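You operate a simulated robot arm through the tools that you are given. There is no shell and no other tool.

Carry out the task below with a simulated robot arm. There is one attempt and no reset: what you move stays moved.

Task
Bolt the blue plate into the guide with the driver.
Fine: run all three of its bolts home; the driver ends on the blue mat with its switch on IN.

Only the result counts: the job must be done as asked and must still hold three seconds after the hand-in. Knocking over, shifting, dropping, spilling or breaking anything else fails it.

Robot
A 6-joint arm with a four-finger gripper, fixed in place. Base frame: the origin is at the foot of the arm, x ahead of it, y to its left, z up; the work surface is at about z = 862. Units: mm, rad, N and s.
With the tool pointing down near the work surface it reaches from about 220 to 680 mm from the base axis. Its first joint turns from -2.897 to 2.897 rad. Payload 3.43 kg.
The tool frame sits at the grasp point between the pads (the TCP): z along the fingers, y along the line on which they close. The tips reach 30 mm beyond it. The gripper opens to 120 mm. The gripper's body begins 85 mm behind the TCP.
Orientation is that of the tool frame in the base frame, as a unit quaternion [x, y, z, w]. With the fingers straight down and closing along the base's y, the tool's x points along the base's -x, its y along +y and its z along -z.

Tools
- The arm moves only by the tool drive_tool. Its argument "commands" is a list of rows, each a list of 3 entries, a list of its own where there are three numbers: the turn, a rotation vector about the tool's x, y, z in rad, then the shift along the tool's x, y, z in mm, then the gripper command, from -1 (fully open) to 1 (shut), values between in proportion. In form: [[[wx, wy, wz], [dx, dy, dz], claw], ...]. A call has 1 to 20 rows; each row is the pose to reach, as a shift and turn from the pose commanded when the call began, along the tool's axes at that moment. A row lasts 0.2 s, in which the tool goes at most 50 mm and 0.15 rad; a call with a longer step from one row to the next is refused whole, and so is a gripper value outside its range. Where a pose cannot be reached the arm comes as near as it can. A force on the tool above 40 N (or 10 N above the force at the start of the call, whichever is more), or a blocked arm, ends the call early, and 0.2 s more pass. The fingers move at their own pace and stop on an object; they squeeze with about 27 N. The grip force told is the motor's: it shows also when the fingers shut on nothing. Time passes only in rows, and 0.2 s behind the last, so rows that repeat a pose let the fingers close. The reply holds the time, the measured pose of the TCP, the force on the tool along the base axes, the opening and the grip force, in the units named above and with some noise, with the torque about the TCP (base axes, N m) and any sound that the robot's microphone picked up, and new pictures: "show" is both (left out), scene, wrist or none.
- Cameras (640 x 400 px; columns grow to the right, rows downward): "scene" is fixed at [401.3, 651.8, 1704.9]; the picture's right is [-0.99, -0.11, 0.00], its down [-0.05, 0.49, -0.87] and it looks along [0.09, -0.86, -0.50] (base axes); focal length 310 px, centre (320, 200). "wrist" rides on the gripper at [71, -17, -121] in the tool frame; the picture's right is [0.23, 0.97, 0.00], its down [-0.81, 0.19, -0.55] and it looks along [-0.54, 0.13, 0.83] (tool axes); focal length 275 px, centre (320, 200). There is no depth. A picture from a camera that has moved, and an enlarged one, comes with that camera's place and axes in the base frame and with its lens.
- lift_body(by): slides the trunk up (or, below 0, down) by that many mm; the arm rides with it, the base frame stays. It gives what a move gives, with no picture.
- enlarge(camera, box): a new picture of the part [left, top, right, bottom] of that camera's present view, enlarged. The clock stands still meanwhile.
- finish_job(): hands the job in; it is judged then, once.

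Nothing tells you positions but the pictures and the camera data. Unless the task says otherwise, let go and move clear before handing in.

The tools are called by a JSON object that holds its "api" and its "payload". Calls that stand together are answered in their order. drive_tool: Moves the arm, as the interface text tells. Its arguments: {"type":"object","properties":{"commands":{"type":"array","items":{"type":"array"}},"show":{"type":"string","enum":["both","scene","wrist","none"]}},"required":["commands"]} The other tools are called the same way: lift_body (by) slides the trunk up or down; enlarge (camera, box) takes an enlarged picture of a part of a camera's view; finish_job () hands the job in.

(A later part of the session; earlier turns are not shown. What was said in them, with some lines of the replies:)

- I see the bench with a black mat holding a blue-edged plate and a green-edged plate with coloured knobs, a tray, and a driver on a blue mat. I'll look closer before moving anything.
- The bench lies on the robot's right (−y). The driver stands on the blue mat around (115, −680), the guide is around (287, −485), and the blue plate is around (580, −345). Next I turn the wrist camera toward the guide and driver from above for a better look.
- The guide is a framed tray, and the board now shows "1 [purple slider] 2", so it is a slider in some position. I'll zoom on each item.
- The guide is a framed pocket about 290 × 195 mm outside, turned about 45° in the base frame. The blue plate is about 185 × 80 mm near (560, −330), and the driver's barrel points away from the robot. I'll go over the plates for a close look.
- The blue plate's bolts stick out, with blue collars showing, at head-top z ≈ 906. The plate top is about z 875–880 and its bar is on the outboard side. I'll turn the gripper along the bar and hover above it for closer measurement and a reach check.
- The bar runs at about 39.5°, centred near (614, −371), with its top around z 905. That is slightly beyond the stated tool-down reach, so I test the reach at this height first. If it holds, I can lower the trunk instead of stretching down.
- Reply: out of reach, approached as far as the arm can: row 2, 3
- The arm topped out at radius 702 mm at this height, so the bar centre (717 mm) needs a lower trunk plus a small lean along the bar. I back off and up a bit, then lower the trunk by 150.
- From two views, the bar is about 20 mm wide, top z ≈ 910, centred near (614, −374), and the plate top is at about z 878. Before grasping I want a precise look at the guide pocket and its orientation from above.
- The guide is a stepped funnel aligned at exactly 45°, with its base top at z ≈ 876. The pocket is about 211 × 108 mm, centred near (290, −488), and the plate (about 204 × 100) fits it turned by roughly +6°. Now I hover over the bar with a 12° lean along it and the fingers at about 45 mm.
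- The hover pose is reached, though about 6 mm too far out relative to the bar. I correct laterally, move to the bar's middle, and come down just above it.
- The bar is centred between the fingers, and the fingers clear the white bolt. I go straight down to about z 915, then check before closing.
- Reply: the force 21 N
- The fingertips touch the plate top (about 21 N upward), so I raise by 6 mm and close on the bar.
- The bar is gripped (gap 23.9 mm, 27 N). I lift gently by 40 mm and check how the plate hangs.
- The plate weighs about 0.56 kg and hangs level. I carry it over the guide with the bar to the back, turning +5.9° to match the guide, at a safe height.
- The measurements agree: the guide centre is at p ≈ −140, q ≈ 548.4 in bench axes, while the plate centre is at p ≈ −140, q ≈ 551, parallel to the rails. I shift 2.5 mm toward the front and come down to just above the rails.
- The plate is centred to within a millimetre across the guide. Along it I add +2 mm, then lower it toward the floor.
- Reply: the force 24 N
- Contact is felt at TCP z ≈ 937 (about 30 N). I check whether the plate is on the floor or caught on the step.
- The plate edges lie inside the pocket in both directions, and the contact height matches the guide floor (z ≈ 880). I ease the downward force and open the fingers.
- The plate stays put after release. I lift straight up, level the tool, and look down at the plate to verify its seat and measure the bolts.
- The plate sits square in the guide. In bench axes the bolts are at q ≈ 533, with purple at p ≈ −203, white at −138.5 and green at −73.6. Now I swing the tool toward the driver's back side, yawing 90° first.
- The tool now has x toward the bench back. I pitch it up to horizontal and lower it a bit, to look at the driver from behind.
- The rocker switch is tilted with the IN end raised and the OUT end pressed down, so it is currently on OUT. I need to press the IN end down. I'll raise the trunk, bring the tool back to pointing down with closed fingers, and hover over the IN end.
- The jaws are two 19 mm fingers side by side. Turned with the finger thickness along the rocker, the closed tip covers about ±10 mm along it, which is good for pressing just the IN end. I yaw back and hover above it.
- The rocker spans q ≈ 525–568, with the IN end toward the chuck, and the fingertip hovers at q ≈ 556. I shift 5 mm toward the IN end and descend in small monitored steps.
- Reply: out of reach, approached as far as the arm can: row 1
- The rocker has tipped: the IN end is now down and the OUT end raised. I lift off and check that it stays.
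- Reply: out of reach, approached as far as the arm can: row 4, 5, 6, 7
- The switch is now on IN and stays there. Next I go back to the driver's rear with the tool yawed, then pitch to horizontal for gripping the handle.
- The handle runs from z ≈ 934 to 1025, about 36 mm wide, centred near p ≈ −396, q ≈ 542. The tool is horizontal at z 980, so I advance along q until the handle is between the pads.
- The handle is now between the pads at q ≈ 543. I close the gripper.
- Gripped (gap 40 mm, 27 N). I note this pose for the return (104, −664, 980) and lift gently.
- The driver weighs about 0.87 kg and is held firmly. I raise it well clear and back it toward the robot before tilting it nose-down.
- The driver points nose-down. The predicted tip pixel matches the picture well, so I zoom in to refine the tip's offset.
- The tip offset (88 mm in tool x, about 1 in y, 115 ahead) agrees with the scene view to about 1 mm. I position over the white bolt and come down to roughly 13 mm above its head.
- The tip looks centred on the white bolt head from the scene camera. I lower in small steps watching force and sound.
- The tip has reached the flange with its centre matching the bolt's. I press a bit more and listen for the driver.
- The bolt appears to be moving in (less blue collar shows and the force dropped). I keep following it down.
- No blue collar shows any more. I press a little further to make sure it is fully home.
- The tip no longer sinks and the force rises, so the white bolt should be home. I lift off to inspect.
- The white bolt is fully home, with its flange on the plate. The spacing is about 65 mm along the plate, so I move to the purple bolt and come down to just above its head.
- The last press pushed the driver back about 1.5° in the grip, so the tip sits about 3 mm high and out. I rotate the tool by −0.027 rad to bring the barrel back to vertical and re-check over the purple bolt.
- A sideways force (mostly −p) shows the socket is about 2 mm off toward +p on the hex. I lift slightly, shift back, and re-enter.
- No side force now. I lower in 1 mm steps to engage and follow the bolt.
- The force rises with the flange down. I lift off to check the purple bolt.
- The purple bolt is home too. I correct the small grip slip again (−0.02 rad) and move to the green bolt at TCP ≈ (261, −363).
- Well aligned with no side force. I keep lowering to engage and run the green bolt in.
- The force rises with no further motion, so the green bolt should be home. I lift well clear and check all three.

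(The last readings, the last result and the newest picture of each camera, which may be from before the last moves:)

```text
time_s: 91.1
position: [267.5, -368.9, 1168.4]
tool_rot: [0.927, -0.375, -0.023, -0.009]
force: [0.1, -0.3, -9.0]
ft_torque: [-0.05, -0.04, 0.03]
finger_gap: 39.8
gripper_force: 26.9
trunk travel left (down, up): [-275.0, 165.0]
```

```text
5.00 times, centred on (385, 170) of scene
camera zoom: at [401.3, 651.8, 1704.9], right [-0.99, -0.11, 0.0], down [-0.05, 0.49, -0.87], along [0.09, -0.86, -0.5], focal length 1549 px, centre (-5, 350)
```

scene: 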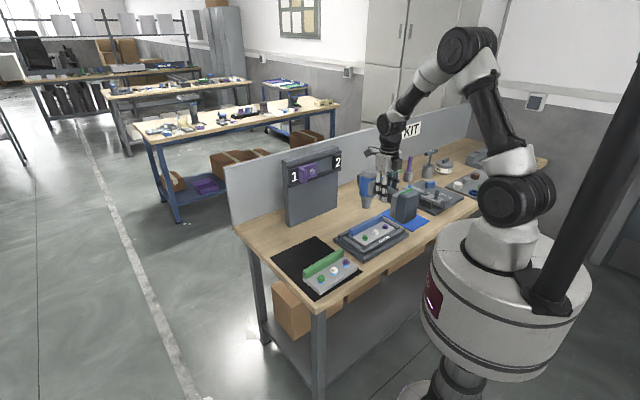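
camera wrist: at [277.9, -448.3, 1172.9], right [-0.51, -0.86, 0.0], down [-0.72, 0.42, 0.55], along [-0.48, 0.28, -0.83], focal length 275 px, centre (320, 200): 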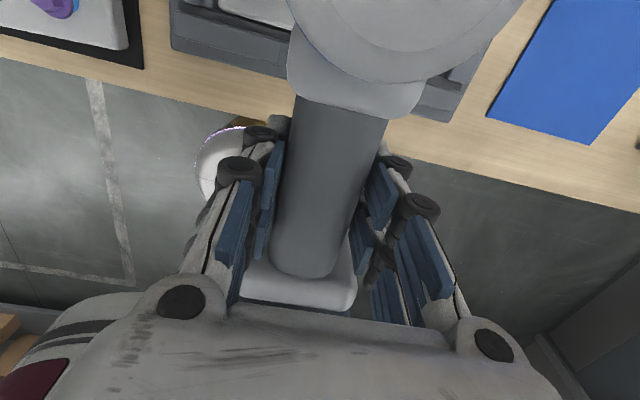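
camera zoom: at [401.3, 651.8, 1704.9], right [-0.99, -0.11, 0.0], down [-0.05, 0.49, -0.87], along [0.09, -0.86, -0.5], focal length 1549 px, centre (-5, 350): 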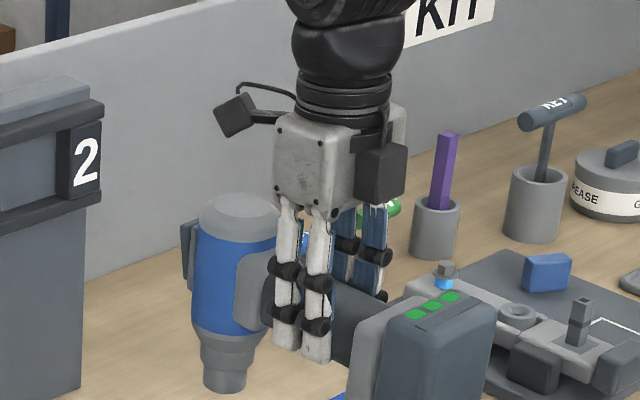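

All three bolts are home. Now I return the driver: retrace the path back over the mat side while pitching it upright again, compensating the small slip in the grip.

{"api": "drive_tool", "payload": {"commands": [[[0, 0.1399, 0], [-1.2, 29.9, -0.2], 1], [[0, 0.2798, 0], [-2.4, 59.8, -0.5], 1], [[0, 0.4197, 0], [-3.6, 89.8, -0.7], 1], [[0, 0.5596, 0], [-4.8, 119.7, -1], 1], [[0, 0.6995, 0], [-6, 149.6, -1.2], 1], [[0, 0.8394, 0], [-7.2, 179.5, -1.4], 1], [[0, 0.9793, 0], [-8.4, 209.4, -1.7], 1], [[0, 1.1192, 0], [-9.6, 239.4, -1.9], 1], [[0, 1.2591, 0], [-10.8, 269.3, -2.2], 1], [[0, 1.399, 0], [-12, 299.2, -2.4], 1], [[0, 1.539, 0], [-13.2, 329.1, -2.6], 1], [[0, 1.539, 0], [-13.2, 329.1, -2.6], 1]]}}

{"api": "enlarge", "payload": {"camera": "scene", "box": [395, 110, 475, 220]}}

```text
time_s: 93.7
position: [26.3, -597.1, 1169.5]
tool_rot: [0.681, -0.274, 0.63, 0.253]
force: [-0.2, 0.4, -8.3]
ft_torque: [0.07, 0.16, -0.02]
finger_gap: 39.5
gripper_force: 26.8
trunk travel left (down, up): [-275.0, 165.0]
camera wrist: at [-45.7, -504.3, 1249.7], right [-0.66, -0.71, 0.23], down [-0.58, 0.29, -0.76], along [0.48, -0.64, -0.6], focal length 275 px, centre (320, 200)
```

scene: 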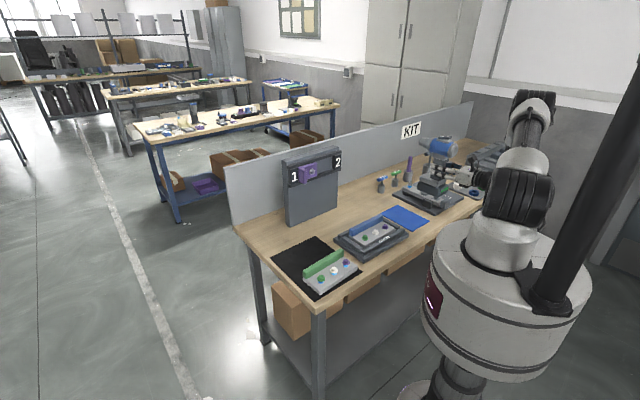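
wrist: 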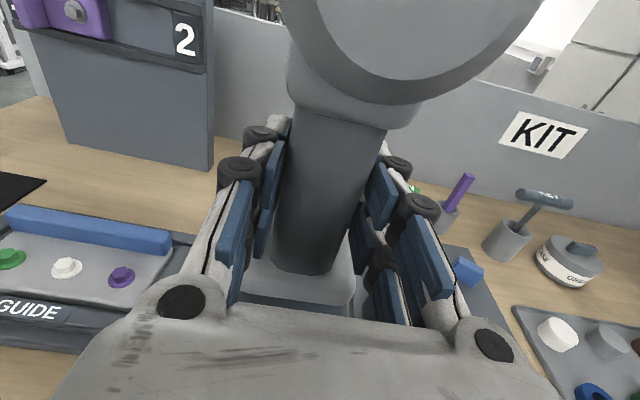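

```text
3.64 times, centred on (435, 165) of scene
camera zoom: at [401.3, 651.8, 1704.9], right [-0.99, -0.11, 0.0], down [-0.05, 0.49, -0.87], along [0.09, -0.86, -0.5], focal length 1127 px, centre (-98, 327)
```

zoom: 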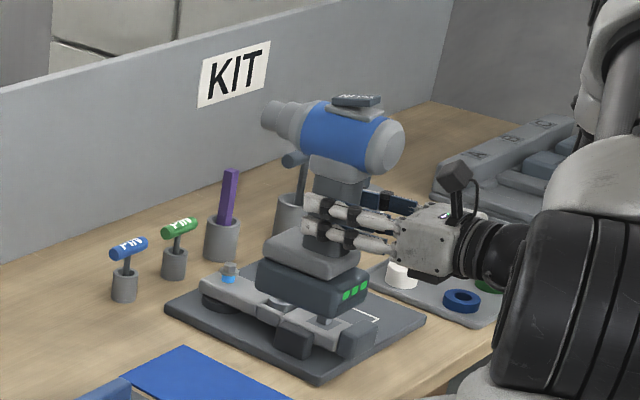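

The driver is upright again. I move forward over the mat at this height.

{"api": "drive_tool", "payload": {"commands": [[[0, 0, 0], [2.7, -1.7, 34.2], 1], [[0, 0, 0], [5.4, -3.4, 68.5], 1], [[0, 0, 0], [8, -5.1, 102.7], 1], [[0, 0, 0], [-32, -5.1, 106], 1], [[0, 0, 0], [-72, -5, 109], 1], [[0, 0, 0], [-112, -5, 112.1], 1], [[0, 0, 0], [-112, -5, 112.1], 1]]}}

{"api": "enlarge", "payload": {"camera": "scene", "box": [385, 140, 465, 240]}}

```text
time_s: 95.3
position: [104.1, -662.8, 1050.4]
tool_rot: [0.682, -0.275, 0.628, 0.254]
force: [0.4, 0.3, -8.4]
ft_torque: [0.1, 0.11, -0.01]
finger_gap: 39.7
gripper_force: 27.0
trunk travel left (down, up): [-275.0, 165.0]
camera wrist: at [33.1, -570.8, 1129.4], right [-0.66, -0.71, 0.23], down [-0.58, 0.29, -0.76], along [0.48, -0.64, -0.6], focal length 275 px, centre (320, 200)
```

scene: 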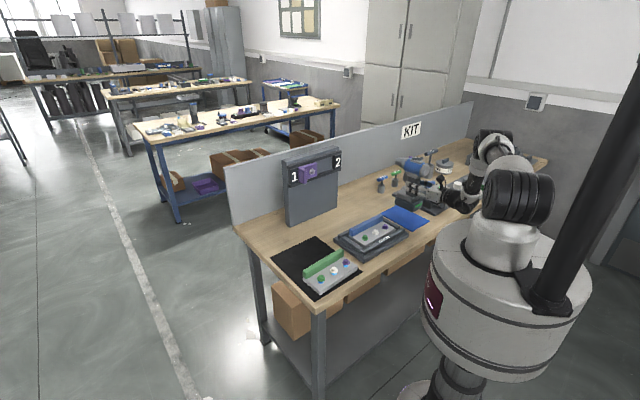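
wrist: 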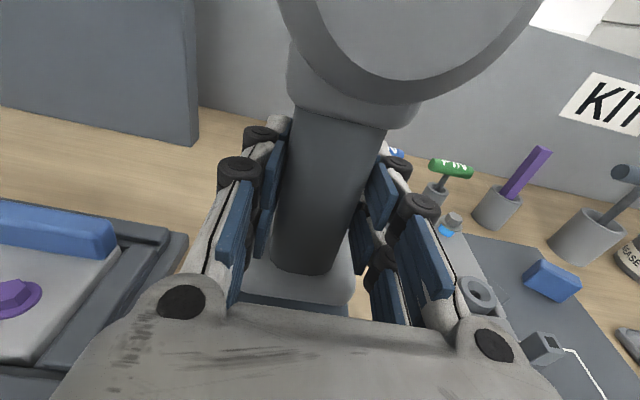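

```text
4.00 times, centred on (425, 190) of scene
camera zoom: at [401.3, 651.8, 1704.9], right [-0.99, -0.11, 0.0], down [-0.05, 0.49, -0.87], along [0.09, -0.86, -0.5], focal length 1239 px, centre (-100, 240)
```

zoom: 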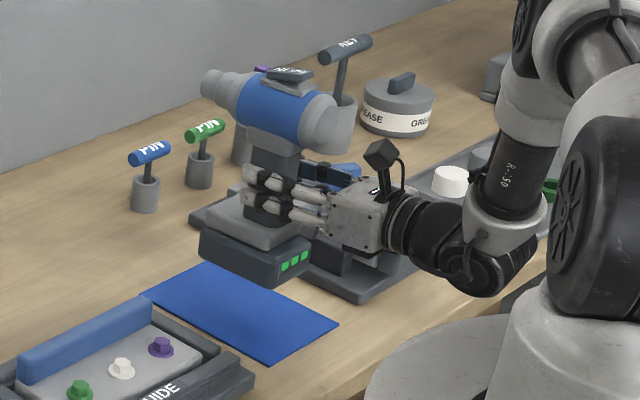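

{"api": "enlarge", "payload": {"camera": "scene", "box": [400, 150, 450, 220]}}

{"api": "enlarge", "payload": {"camera": "scene", "box": [405, 150, 435, 180]}}

```text
5.71 times, centred on (425, 185) of scene
camera zoom: at [401.3, 651.8, 1704.9], right [-0.99, -0.11, 0.0], down [-0.05, 0.49, -0.87], along [0.09, -0.86, -0.5], focal length 1770 px, centre (-280, 286)
```

zoom: 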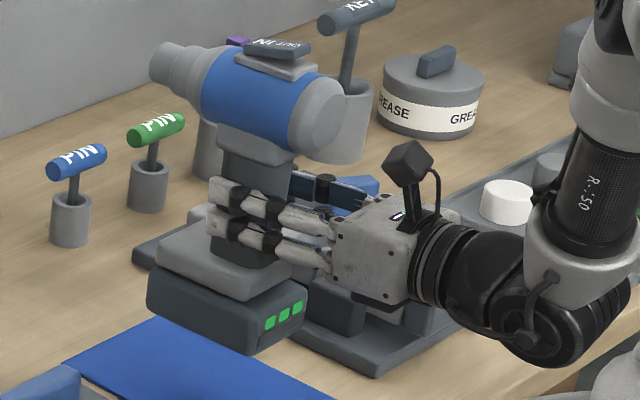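

```text
13.33 times, centred on (420, 165) of scene
camera zoom: at [401.3, 651.8, 1704.9], right [-0.99, -0.11, 0.0], down [-0.05, 0.49, -0.87], along [0.09, -0.86, -0.5], focal length 4131 px, centre (-1013, 667)
```

zoom: 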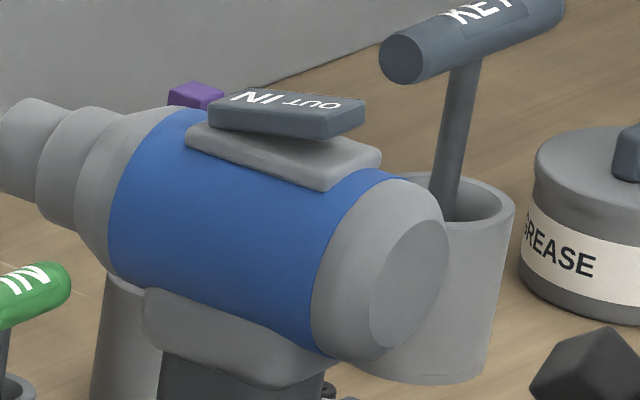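

The switch is still on IN, but the battery base is about 2.5° nose-down. I rotate the tool +0.045 rad to level it and re-check.

{"api": "drive_tool", "payload": {"commands": [[[0, 0.045, 0], [0, 0, 0], 1], [[0, 0.045, 0], [0, 0, 0], 1]], "show": "scene"}}

{"api": "enlarge", "payload": {"camera": "scene", "box": [400, 150, 450, 220]}}

{"api": "enlarge", "payload": {"camera": "scene", "box": [405, 150, 435, 180]}}

{"api": "enlarge", "payload": {"camera": "scene", "box": [400, 190, 430, 220]}}

```text
time_s: 95.9
position: [103.4, -664.1, 1049.5]
tool_rot: [0.667, -0.27, 0.644, 0.26]
force: [-0.6, 0.0, -8.1]
ft_torque: [0.11, 0.12, -0.03]
finger_gap: 39.8
gripper_force: 27.2
trunk travel left (down, up): [-275.0, 165.0]
```

scene: 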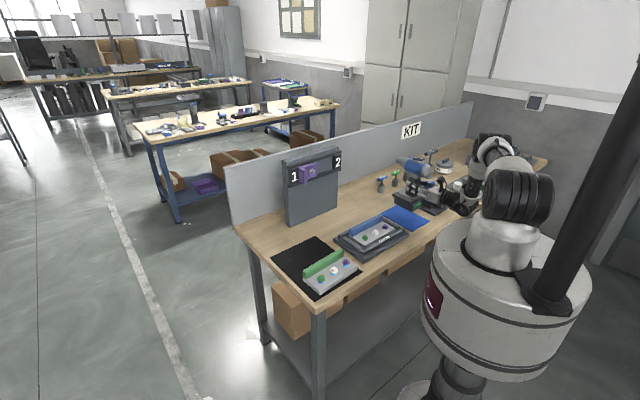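

```text
5.71 times, centred on (425, 185) of scene
camera zoom: at [401.3, 651.8, 1704.9], right [-0.99, -0.11, 0.0], down [-0.05, 0.49, -0.87], along [0.09, -0.86, -0.5], focal length 1770 px, centre (-280, 286)
```

zoom: 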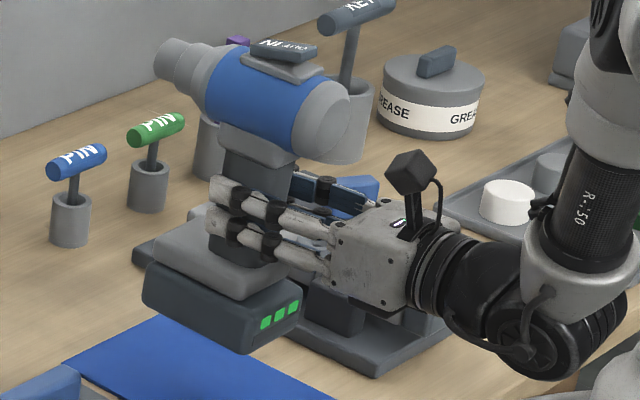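

```text
13.33 times, centred on (420, 165) of scene
camera zoom: at [401.3, 651.8, 1704.9], right [-0.99, -0.11, 0.0], down [-0.05, 0.49, -0.87], along [0.09, -0.86, -0.5], focal length 4131 px, centre (-1013, 667)
```

zoom: 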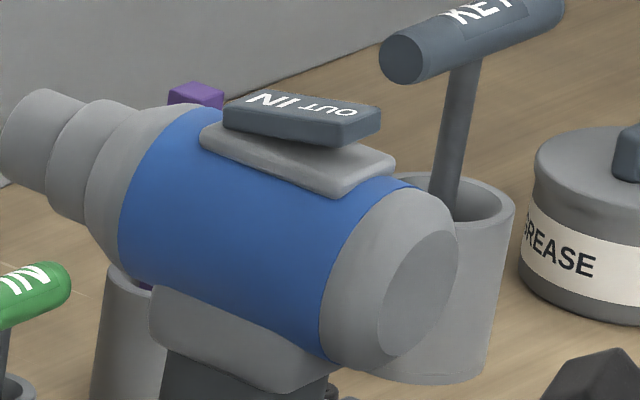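

```text
13.33 times, centred on (415, 205) of scene
camera zoom: at [401.3, 651.8, 1704.9], right [-0.99, -0.11, 0.0], down [-0.05, 0.49, -0.87], along [0.09, -0.86, -0.5], focal length 4131 px, centre (-947, 133)
```

zoom: 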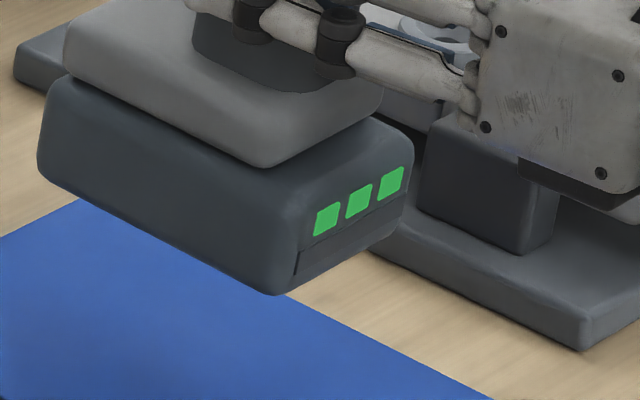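

The base now looks level, matching how it stood originally. I lower toward the mat.

{"api": "drive_tool", "payload": {"commands": [[[0, 0, 0], [-22, 0, 0.8], 1], [[0, 0, 0], [-44, 0, 1.6], 1], [[0, 0, 0], [-58, 0, 2.1], 1], [[0, 0, 0], [-63, 0, 2.2], 1], [[0, 0, 0], [-63, 0, 2.2], 1]], "show": "scene"}}

{"api": "enlarge", "payload": {"camera": "scene", "box": [395, 195, 435, 235]}}

```text
time_s: 97.1
position: [105.8, -661.3, 985.0]
tool_rot: [0.668, -0.269, 0.644, 0.259]
force: [0.9, 0.5, -9.2]
ft_torque: [0.08, 0.06, -0.03]
finger_gap: 39.8
gripper_force: 26.8
trunk travel left (down, up): [-275.0, 165.0]
```

scene: 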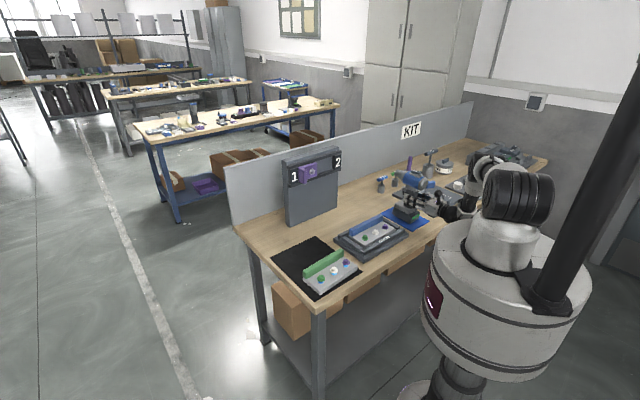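

```text
10.00 times, centred on (415, 215) of scene
camera zoom: at [401.3, 651.8, 1704.9], right [-0.99, -0.11, 0.0], down [-0.05, 0.49, -0.87], along [0.09, -0.86, -0.5], focal length 3098 px, centre (-630, 50)
```

zoom: 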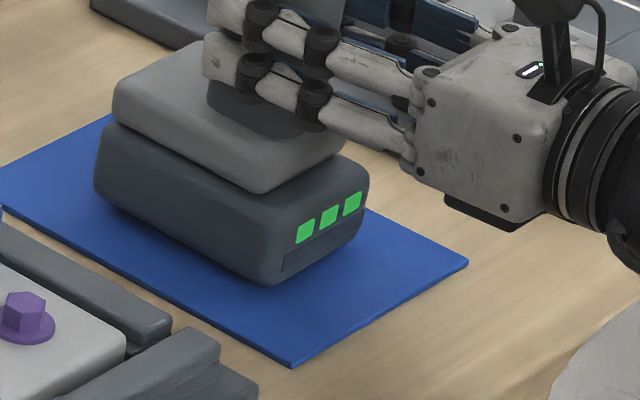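

{"api": "drive_tool", "payload": {"commands": [[[0, 0, 0], [-2, 0, 0], 1], [[0, 0, 0], [-4, 0, 0.1], 1], [[0, 0, 0], [-5, 0, 0.2], 1], [[0, 0, 0], [-5, 0, 0.2], 1]], "show": "scene"}}

{"api": "enlarge", "payload": {"camera": "scene", "box": [395, 195, 435, 235]}}

```text
time_s: 98.1
position: [104.3, -663.2, 982.7]
tool_rot: [0.667, -0.267, 0.646, 0.259]
force: [-1.4, 2.3, 3.9]
ft_torque: [0.72, 0.4, 0.02]
finger_gap: 39.7
gripper_force: 27.0
trunk travel left (down, up): [-275.0, 165.0]
```

scene: 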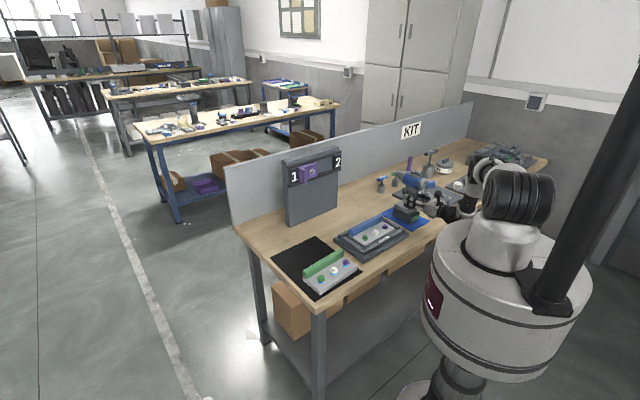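

```text
10.00 times, centred on (415, 215) of scene
camera zoom: at [401.3, 651.8, 1704.9], right [-0.99, -0.11, 0.0], down [-0.05, 0.49, -0.87], along [0.09, -0.86, -0.5], focal length 3098 px, centre (-630, 50)
```

zoom: 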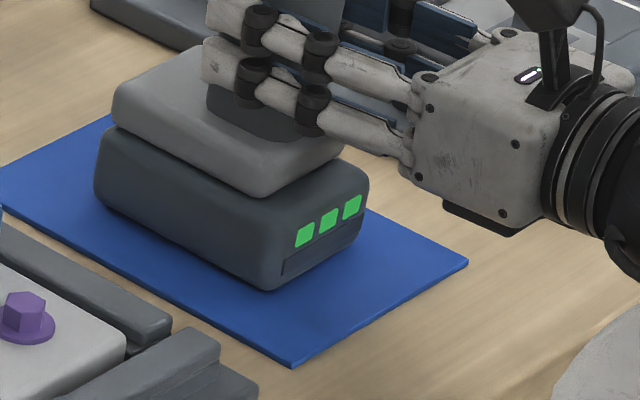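

The base has touched the mat (rear edge first, nearly flat). I ease off a millimetre and open the gripper gently so it settles.

{"api": "drive_tool", "payload": {"commands": [[[0, 0, 0], [1, 0, 0], 1], [[0, -0.01, 0], [1, 0, 0], 1], [[0, -0.01, 0], [1, 0, 0], 1]], "show": "none"}}

{"api": "drive_tool", "payload": {"commands": [[[0, 0, 0], [0, 0, 0], 0.3], [[0, 0, 0], [0, 0, 0], 0.2], [[0, 0, 0], [0, 0, 0], 0], [[0, 0, 0], [0, 0, 0], -0.3], [[0, 0, 0], [0, 0, 0], -0.3], [[0, 0, 0], [0, 0, 0], -0.3]]}}

{"api": "enlarge", "payload": {"camera": "scene", "box": [385, 155, 455, 235]}}

```text
time_s: 98.9
position: [104.6, -664.2, 983.1]
tool_rot: [0.671, -0.271, 0.64, 0.257]
force: [1.5, -0.3, -6.7]
ft_torque: [0.09, 0.17, 0.03]
finger_gap: 40.2
gripper_force: 27.1
trunk travel left (down, up): [-275.0, 165.0]
```

```text
time_s: 100.3
position: [105.2, -663.6, 984.3]
tool_rot: [0.671, -0.27, 0.641, 0.258]
force: [-0.9, -0.2, -0.3]
ft_torque: [0.0, 0.03, 0.0]
finger_gap: 77.5
gripper_force: 0.0
trunk travel left (down, up): [-275.0, 165.0]
camera wrist: at [31.6, -569.1, 1059.6], right [-0.67, -0.71, 0.23], down [-0.56, 0.27, -0.79], along [0.49, -0.65, -0.57], focal length 275 px, centre (320, 200)
```

scene: 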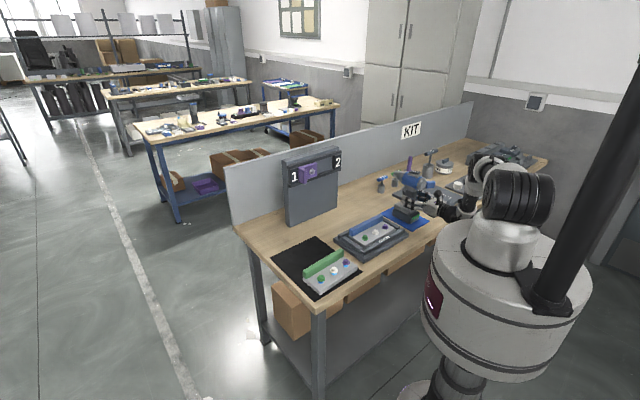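
wrist: 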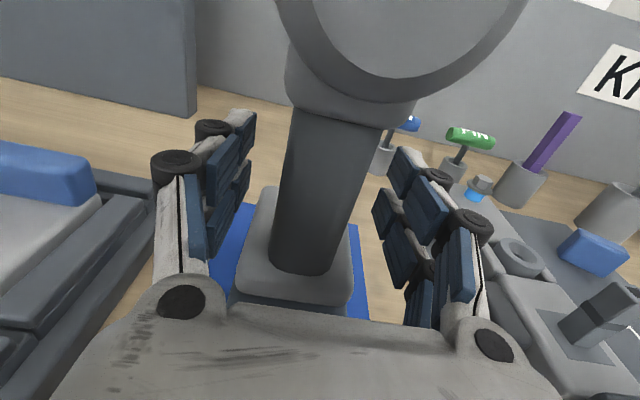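

```text
5.00 times, centred on (420, 195) of scene
camera zoom: at [401.3, 651.8, 1704.9], right [-0.99, -0.11, 0.0], down [-0.05, 0.49, -0.87], along [0.09, -0.86, -0.5], focal length 1549 px, centre (-180, 225)
```

zoom: 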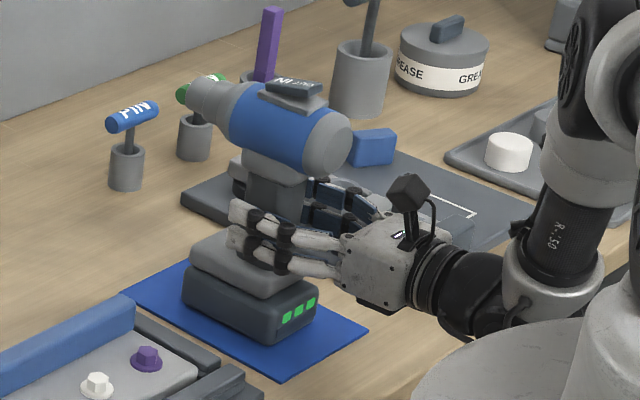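

The driver stands on the mat by itself with the fingers clear. I back straight out.

{"api": "drive_tool", "payload": {"commands": [[[0, 0, 0], [0, 0, -20], -0.3], [[0, 0, 0], [0, 0, -55], -0.3], [[0, 0, 0], [0, 0, -90], -0.3], [[0, 0, 0], [0, 0, -125], -0.3], [[0, 0, 0], [0, 0, -150], -0.3], [[0, 0, 0], [40, 0, -150], -0.3], [[0, 0, 0], [80, 0, -150], -0.3], [[0, 0, 0], [110, 0, -150], -0.3], [[0, 0, 0], [110, 0, -150], -0.3]]}}

{"api": "enlarge", "payload": {"camera": "wrist", "box": [220, 40, 400, 300]}}

{"api": "enlarge", "payload": {"camera": "scene", "box": [385, 155, 455, 235]}}

{"api": "enlarge", "payload": {"camera": "scene", "box": [400, 160, 435, 190]}}

{"api": "enlarge", "payload": {"camera": "scene", "box": [335, 205, 410, 265]}}

```text
time_s: 102.3
position: [-0.9, -561.8, 1099.2]
tool_rot: [0.671, -0.271, 0.64, 0.259]
force: [0.3, -0.2, 0.4]
ft_torque: [-0.02, 0.0, -0.02]
finger_gap: 77.9
gripper_force: 0.1
trunk travel left (down, up): [-275.0, 165.0]
camera wrist: at [-74.7, -467.1, 1174.8], right [-0.67, -0.71, 0.23], down [-0.56, 0.27, -0.79], along [0.49, -0.65, -0.57], focal length 275 px, centre (320, 200)
```

scene: 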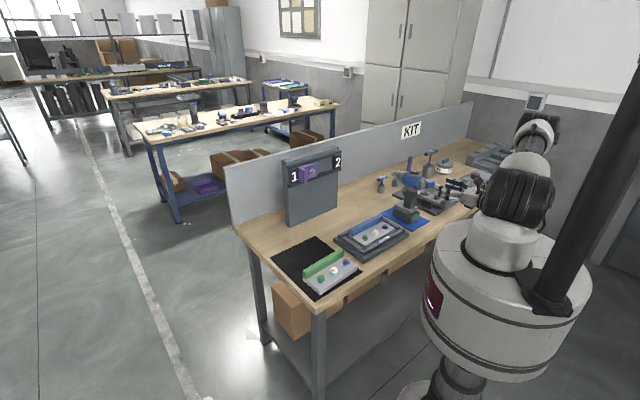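
wrist: 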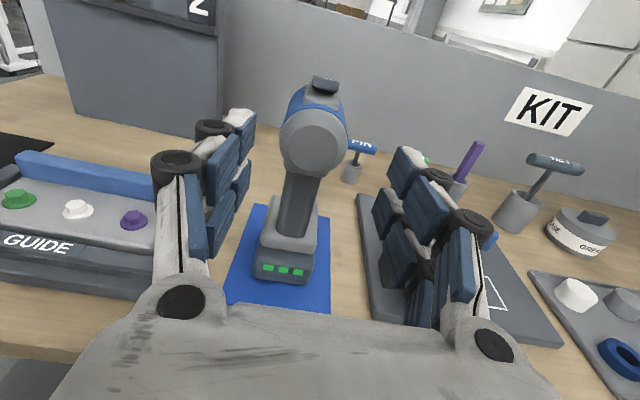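

```text
1.54 times, centred on (310, 170) of wrist
camera zoom: at [-74.7, -467.1, 1174.8], right [-0.67, -0.71, 0.23], down [-0.56, 0.27, -0.79], along [0.49, -0.65, -0.57], focal length 424 px, centre (335, 246)
```

zoom: 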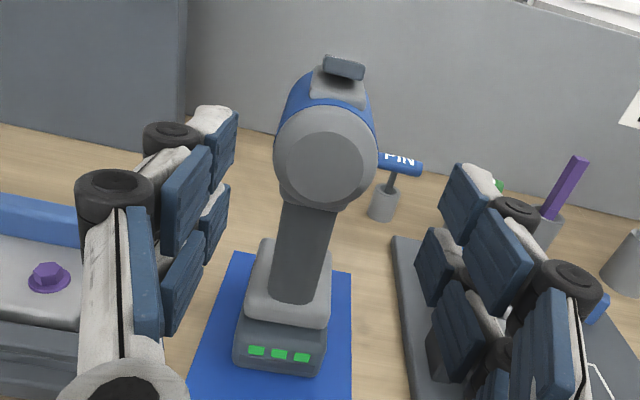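

```text
5.00 times, centred on (420, 195) of scene
camera zoom: at [401.3, 651.8, 1704.9], right [-0.99, -0.11, 0.0], down [-0.05, 0.49, -0.87], along [0.09, -0.86, -0.5], focal length 1549 px, centre (-180, 225)
```

zoom: 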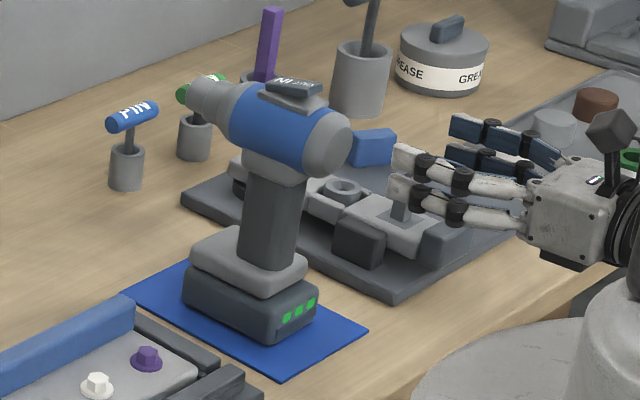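

```text
13.33 times, centred on (418, 175) of scene
camera zoom: at [401.3, 651.8, 1704.9], right [-0.99, -0.11, 0.0], down [-0.05, 0.49, -0.87], along [0.09, -0.86, -0.5], focal length 4131 px, centre (-980, 533)
```

zoom: 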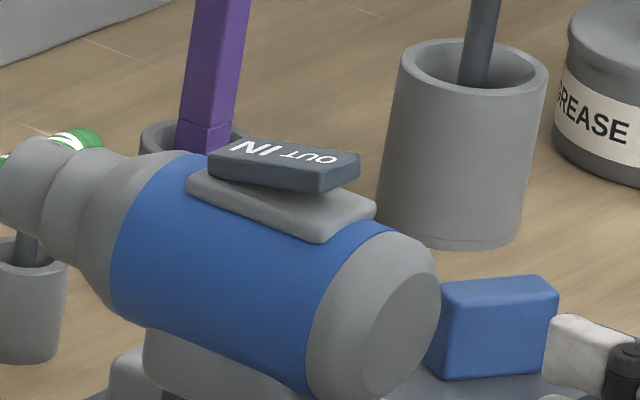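

```text
6.67 times, centred on (372, 235) of scene
camera zoom: at [401.3, 651.8, 1704.9], right [-0.99, -0.11, 0.0], down [-0.05, 0.49, -0.87], along [0.09, -0.86, -0.5], focal length 2066 px, centre (-30, -33)
```

zoom: 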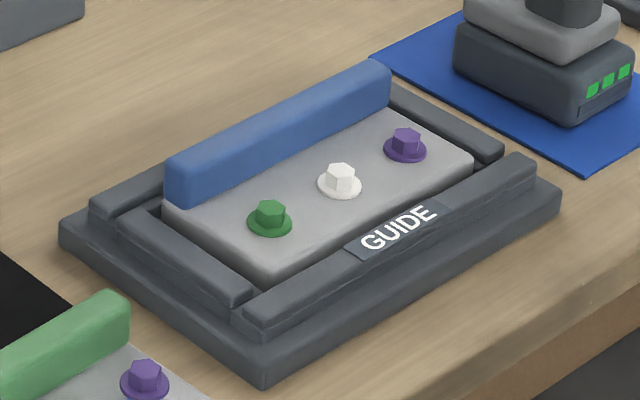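

The driver stands on the mat with its switch still on IN. I take a last close look at each bolt before handing in.

{"api": "enlarge", "payload": {"camera": "scene", "box": [360, 225, 395, 248]}}

{"api": "enlarge", "payload": {"camera": "wrist", "box": [0, 150, 170, 280]}}

```text
16.00 times, centred on (378, 236) of scene
camera zoom: at [401.3, 651.8, 1704.9], right [-0.99, -0.11, 0.0], down [-0.05, 0.49, -0.87], along [0.09, -0.86, -0.5], focal length 4957 px, centre (-600, -384)
```

zoom: 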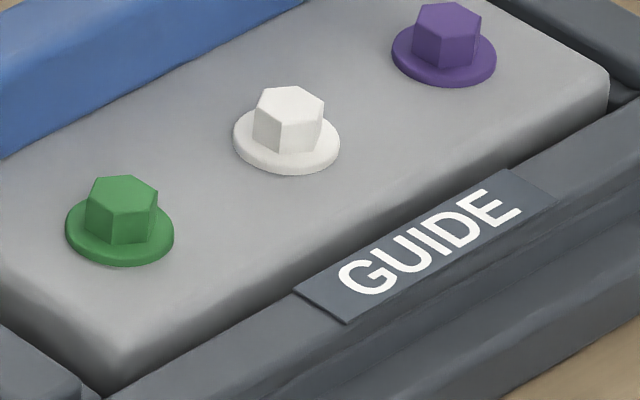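

```text
3.08 times, centred on (85, 215) of wrist
camera zoom: at [-74.7, -467.1, 1174.8], right [-0.67, -0.71, 0.23], down [-0.56, 0.27, -0.79], along [0.49, -0.65, -0.57], focal length 847 px, centre (1043, 154)
```

zoom: 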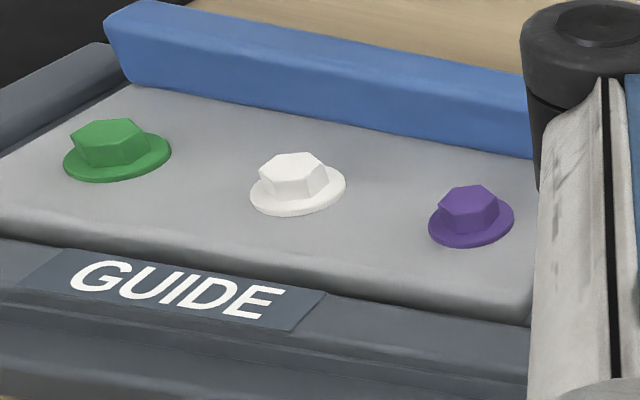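

All three flanges look flush with no blue showing. For certainty I take one closer look with the wrist camera from in front of the guide, staying high.

{"api": "drive_tool", "payload": {"commands": [[[0, 0, 0], [0, -45, 0], -0.3], [[0, 0, 0], [0, -90, 0], -0.3], [[0, 0, 0], [0, -135, 0], -0.3], [[0, 0, 0], [0, -180, 0], -0.3], [[0, 0, 0], [0, -225, 0], -0.3], [[0, 0, 0], [-30, -255, 20], -0.3], [[0, 0, 0], [-57, -265, 45], -0.3], [[0, 0, 0], [-57, -265, 45], -0.3]]}}

{"api": "enlarge", "payload": {"camera": "wrist", "box": [200, 100, 440, 270]}}

```text
time_s: 104.1
position: [212.3, -399.4, 1037.8]
tool_rot: [0.671, -0.27, 0.641, 0.258]
force: [0.3, -0.2, -0.8]
ft_torque: [-0.02, 0.02, 0.01]
finger_gap: 77.9
gripper_force: 0.2
trunk travel left (down, up): [-275.0, 165.0]
camera wrist: at [139.7, -305.8, 1114.4], right [-0.67, -0.71, 0.23], down [-0.56, 0.27, -0.79], along [0.49, -0.65, -0.57], focal length 275 px, centre (320, 200)
```

scene: 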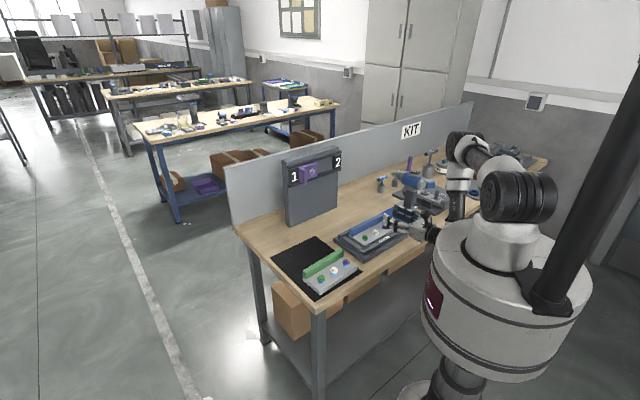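
wrist: 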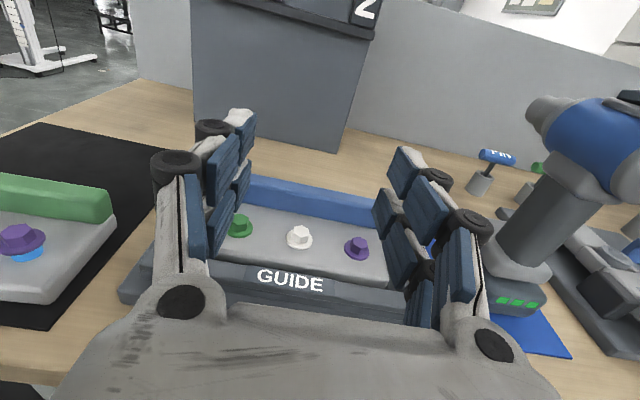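

```text
2.35 times, centred on (320, 185) of wrist
camera zoom: at [139.7, -305.8, 1114.4], right [-0.67, -0.71, 0.23], down [-0.56, 0.27, -0.79], along [0.49, -0.65, -0.57], focal length 648 px, centre (320, 235)
```

zoom: 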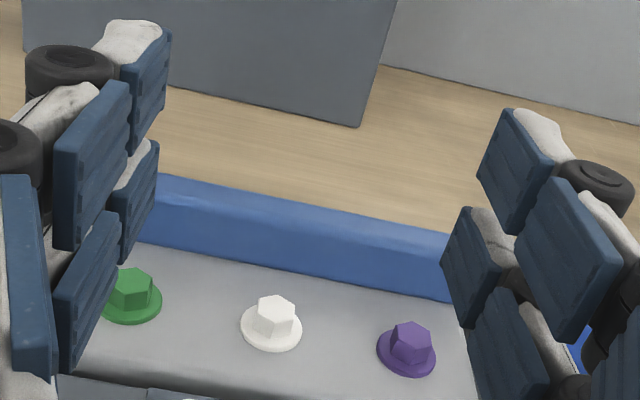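

{"api": "enlarge", "payload": {"camera": "wrist", "box": [220, 200, 390, 275]}}

{"api": "enlarge", "payload": {"camera": "wrist", "box": [215, 205, 275, 250]}}

{"api": "enlarge", "payload": {"camera": "wrist", "box": [330, 220, 390, 270]}}

```text
3.76 times, centred on (305, 238) of wrist
camera zoom: at [139.7, -305.8, 1114.4], right [-0.67, -0.71, 0.23], down [-0.56, 0.27, -0.79], along [0.49, -0.65, -0.57], focal length 1036 px, centre (376, 59)
```

zoom: 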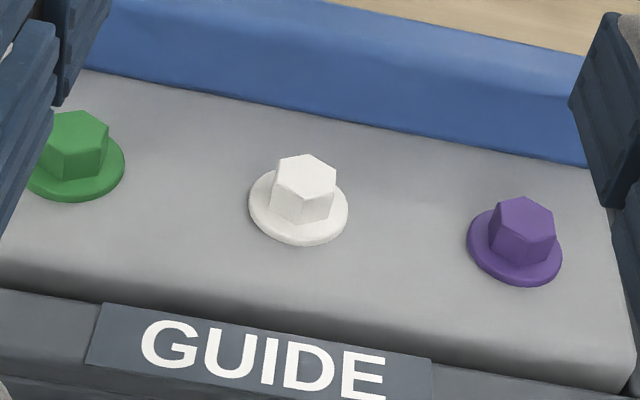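

```text
8.89 times, centred on (245, 228) of wrist
camera zoom: at [139.7, -305.8, 1114.4], right [-0.67, -0.71, 0.23], down [-0.56, 0.27, -0.79], along [0.49, -0.65, -0.57], focal length 2447 px, centre (987, -44)
```

zoom: 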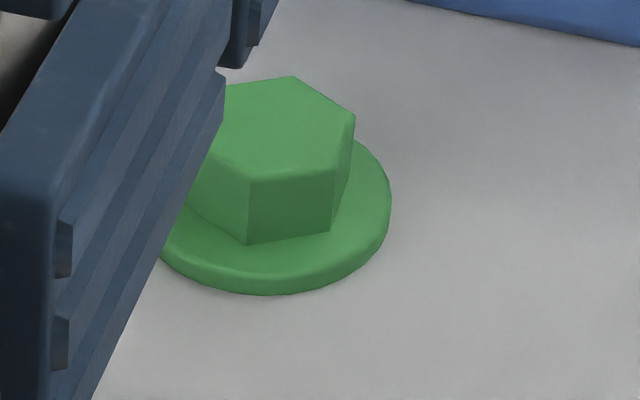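

```text
8.00 times, centred on (360, 245) of wrist
camera zoom: at [139.7, -305.8, 1114.4], right [-0.67, -0.71, 0.23], down [-0.56, 0.27, -0.79], along [0.49, -0.65, -0.57], focal length 2202 px, centre (0, -160)
```

zoom: 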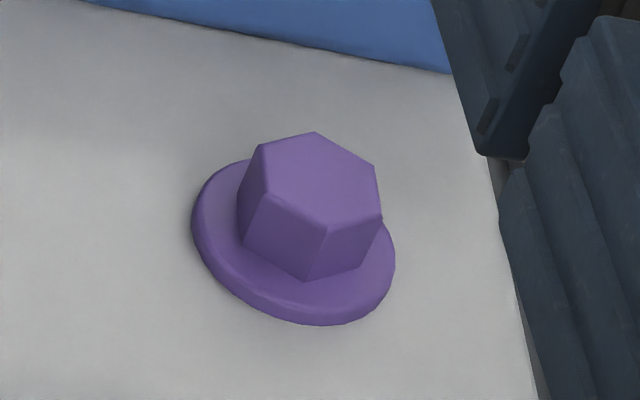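

All three bolts sit flush on the plate, the driver stands on the blue mat with the switch on IN, and nothing else has moved. I pull the arm back clear.

{"api": "drive_tool", "payload": {"commands": [[[0, 0, 0], [40, 0, -20], -0.3], [[0, 0, 0], [80, 0, -40], -0.3], [[0, 0, 0], [110, 0, -60], -0.3], [[0, 0, 0], [110, 0, -60], -0.3]]}}

{"api": "enlarge", "payload": {"camera": "scene", "box": [240, 140, 480, 310]}}

```text
time_s: 105.1
position: [177.2, -379.0, 1149.9]
tool_rot: [0.666, -0.252, 0.645, 0.278]
force: [0.5, 0.6, 0.2]
ft_torque: [0.0, 0.01, -0.02]
finger_gap: 78.1
gripper_force: 0.0
trunk travel left (down, up): [-275.0, 165.0]
camera wrist: at [104.0, -281.3, 1221.5], right [-0.66, -0.7, 0.27], down [-0.56, 0.23, -0.79], along [0.49, -0.68, -0.54], focal length 275 px, centre (320, 200)
```

scene: 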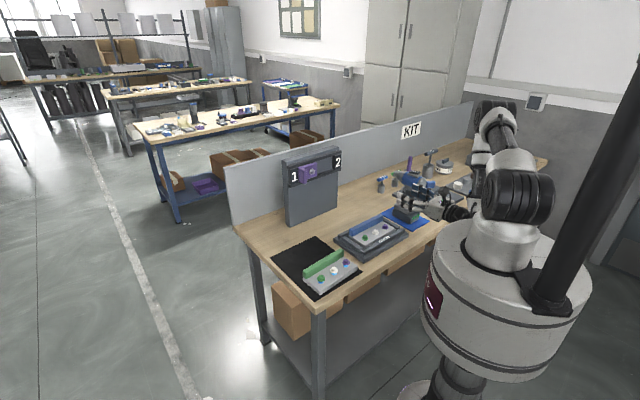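
wrist: 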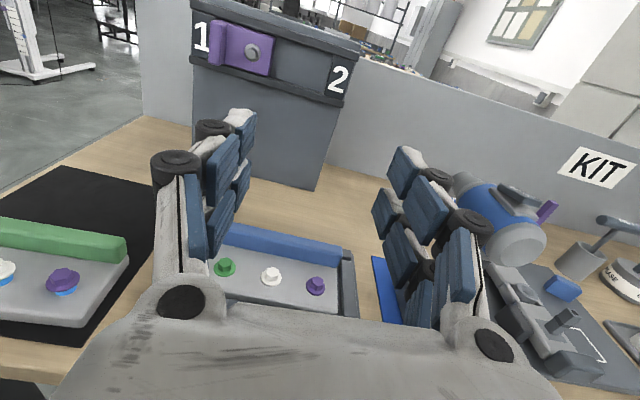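

```text
2.35 times, centred on (360, 225) of scene
camera zoom: at [401.3, 651.8, 1704.9], right [-0.99, -0.11, 0.0], down [-0.05, 0.49, -0.87], along [0.09, -0.86, -0.5], focal length 729 px, centre (226, 141)
```

zoom: 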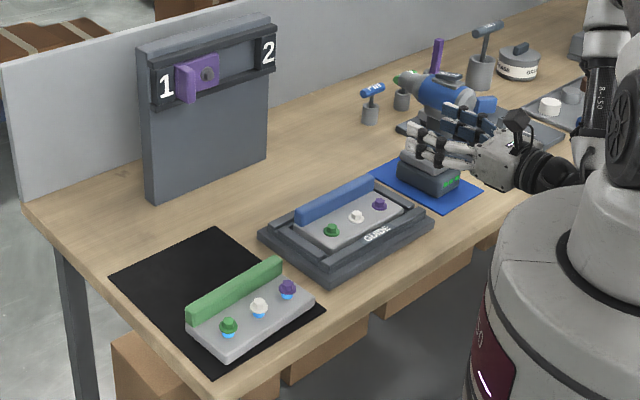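

The blue plate is seated in the guide with all three bolts home. The driver stands on the blue mat with its switch on IN, and the arm is clear, so I hand in.

{"api": "finish_job", "payload": {}}

```text
The job is handed in.
```

I bolted the blue plate into the guide with the driver, and the job is handed in; I haven't seen the judging result.

- **Plate:** it sits square in the guide pocket. The purple, white and green bolts are all run in, with their flanges flush on the plate and no blue collar showing in close-ups.
- **Driver:** it stands upright on the blue mat. It started on OUT; I pressed the switch to IN before driving, and it still read IN in my last close-up of it.
- **Everything else:** I saw nothing else on the bench moved. The arm ended clear with the gripper open.

No sound was ever reported, so I judged the bolts home from the pictures and from the tip no longer sinking as the force rose.
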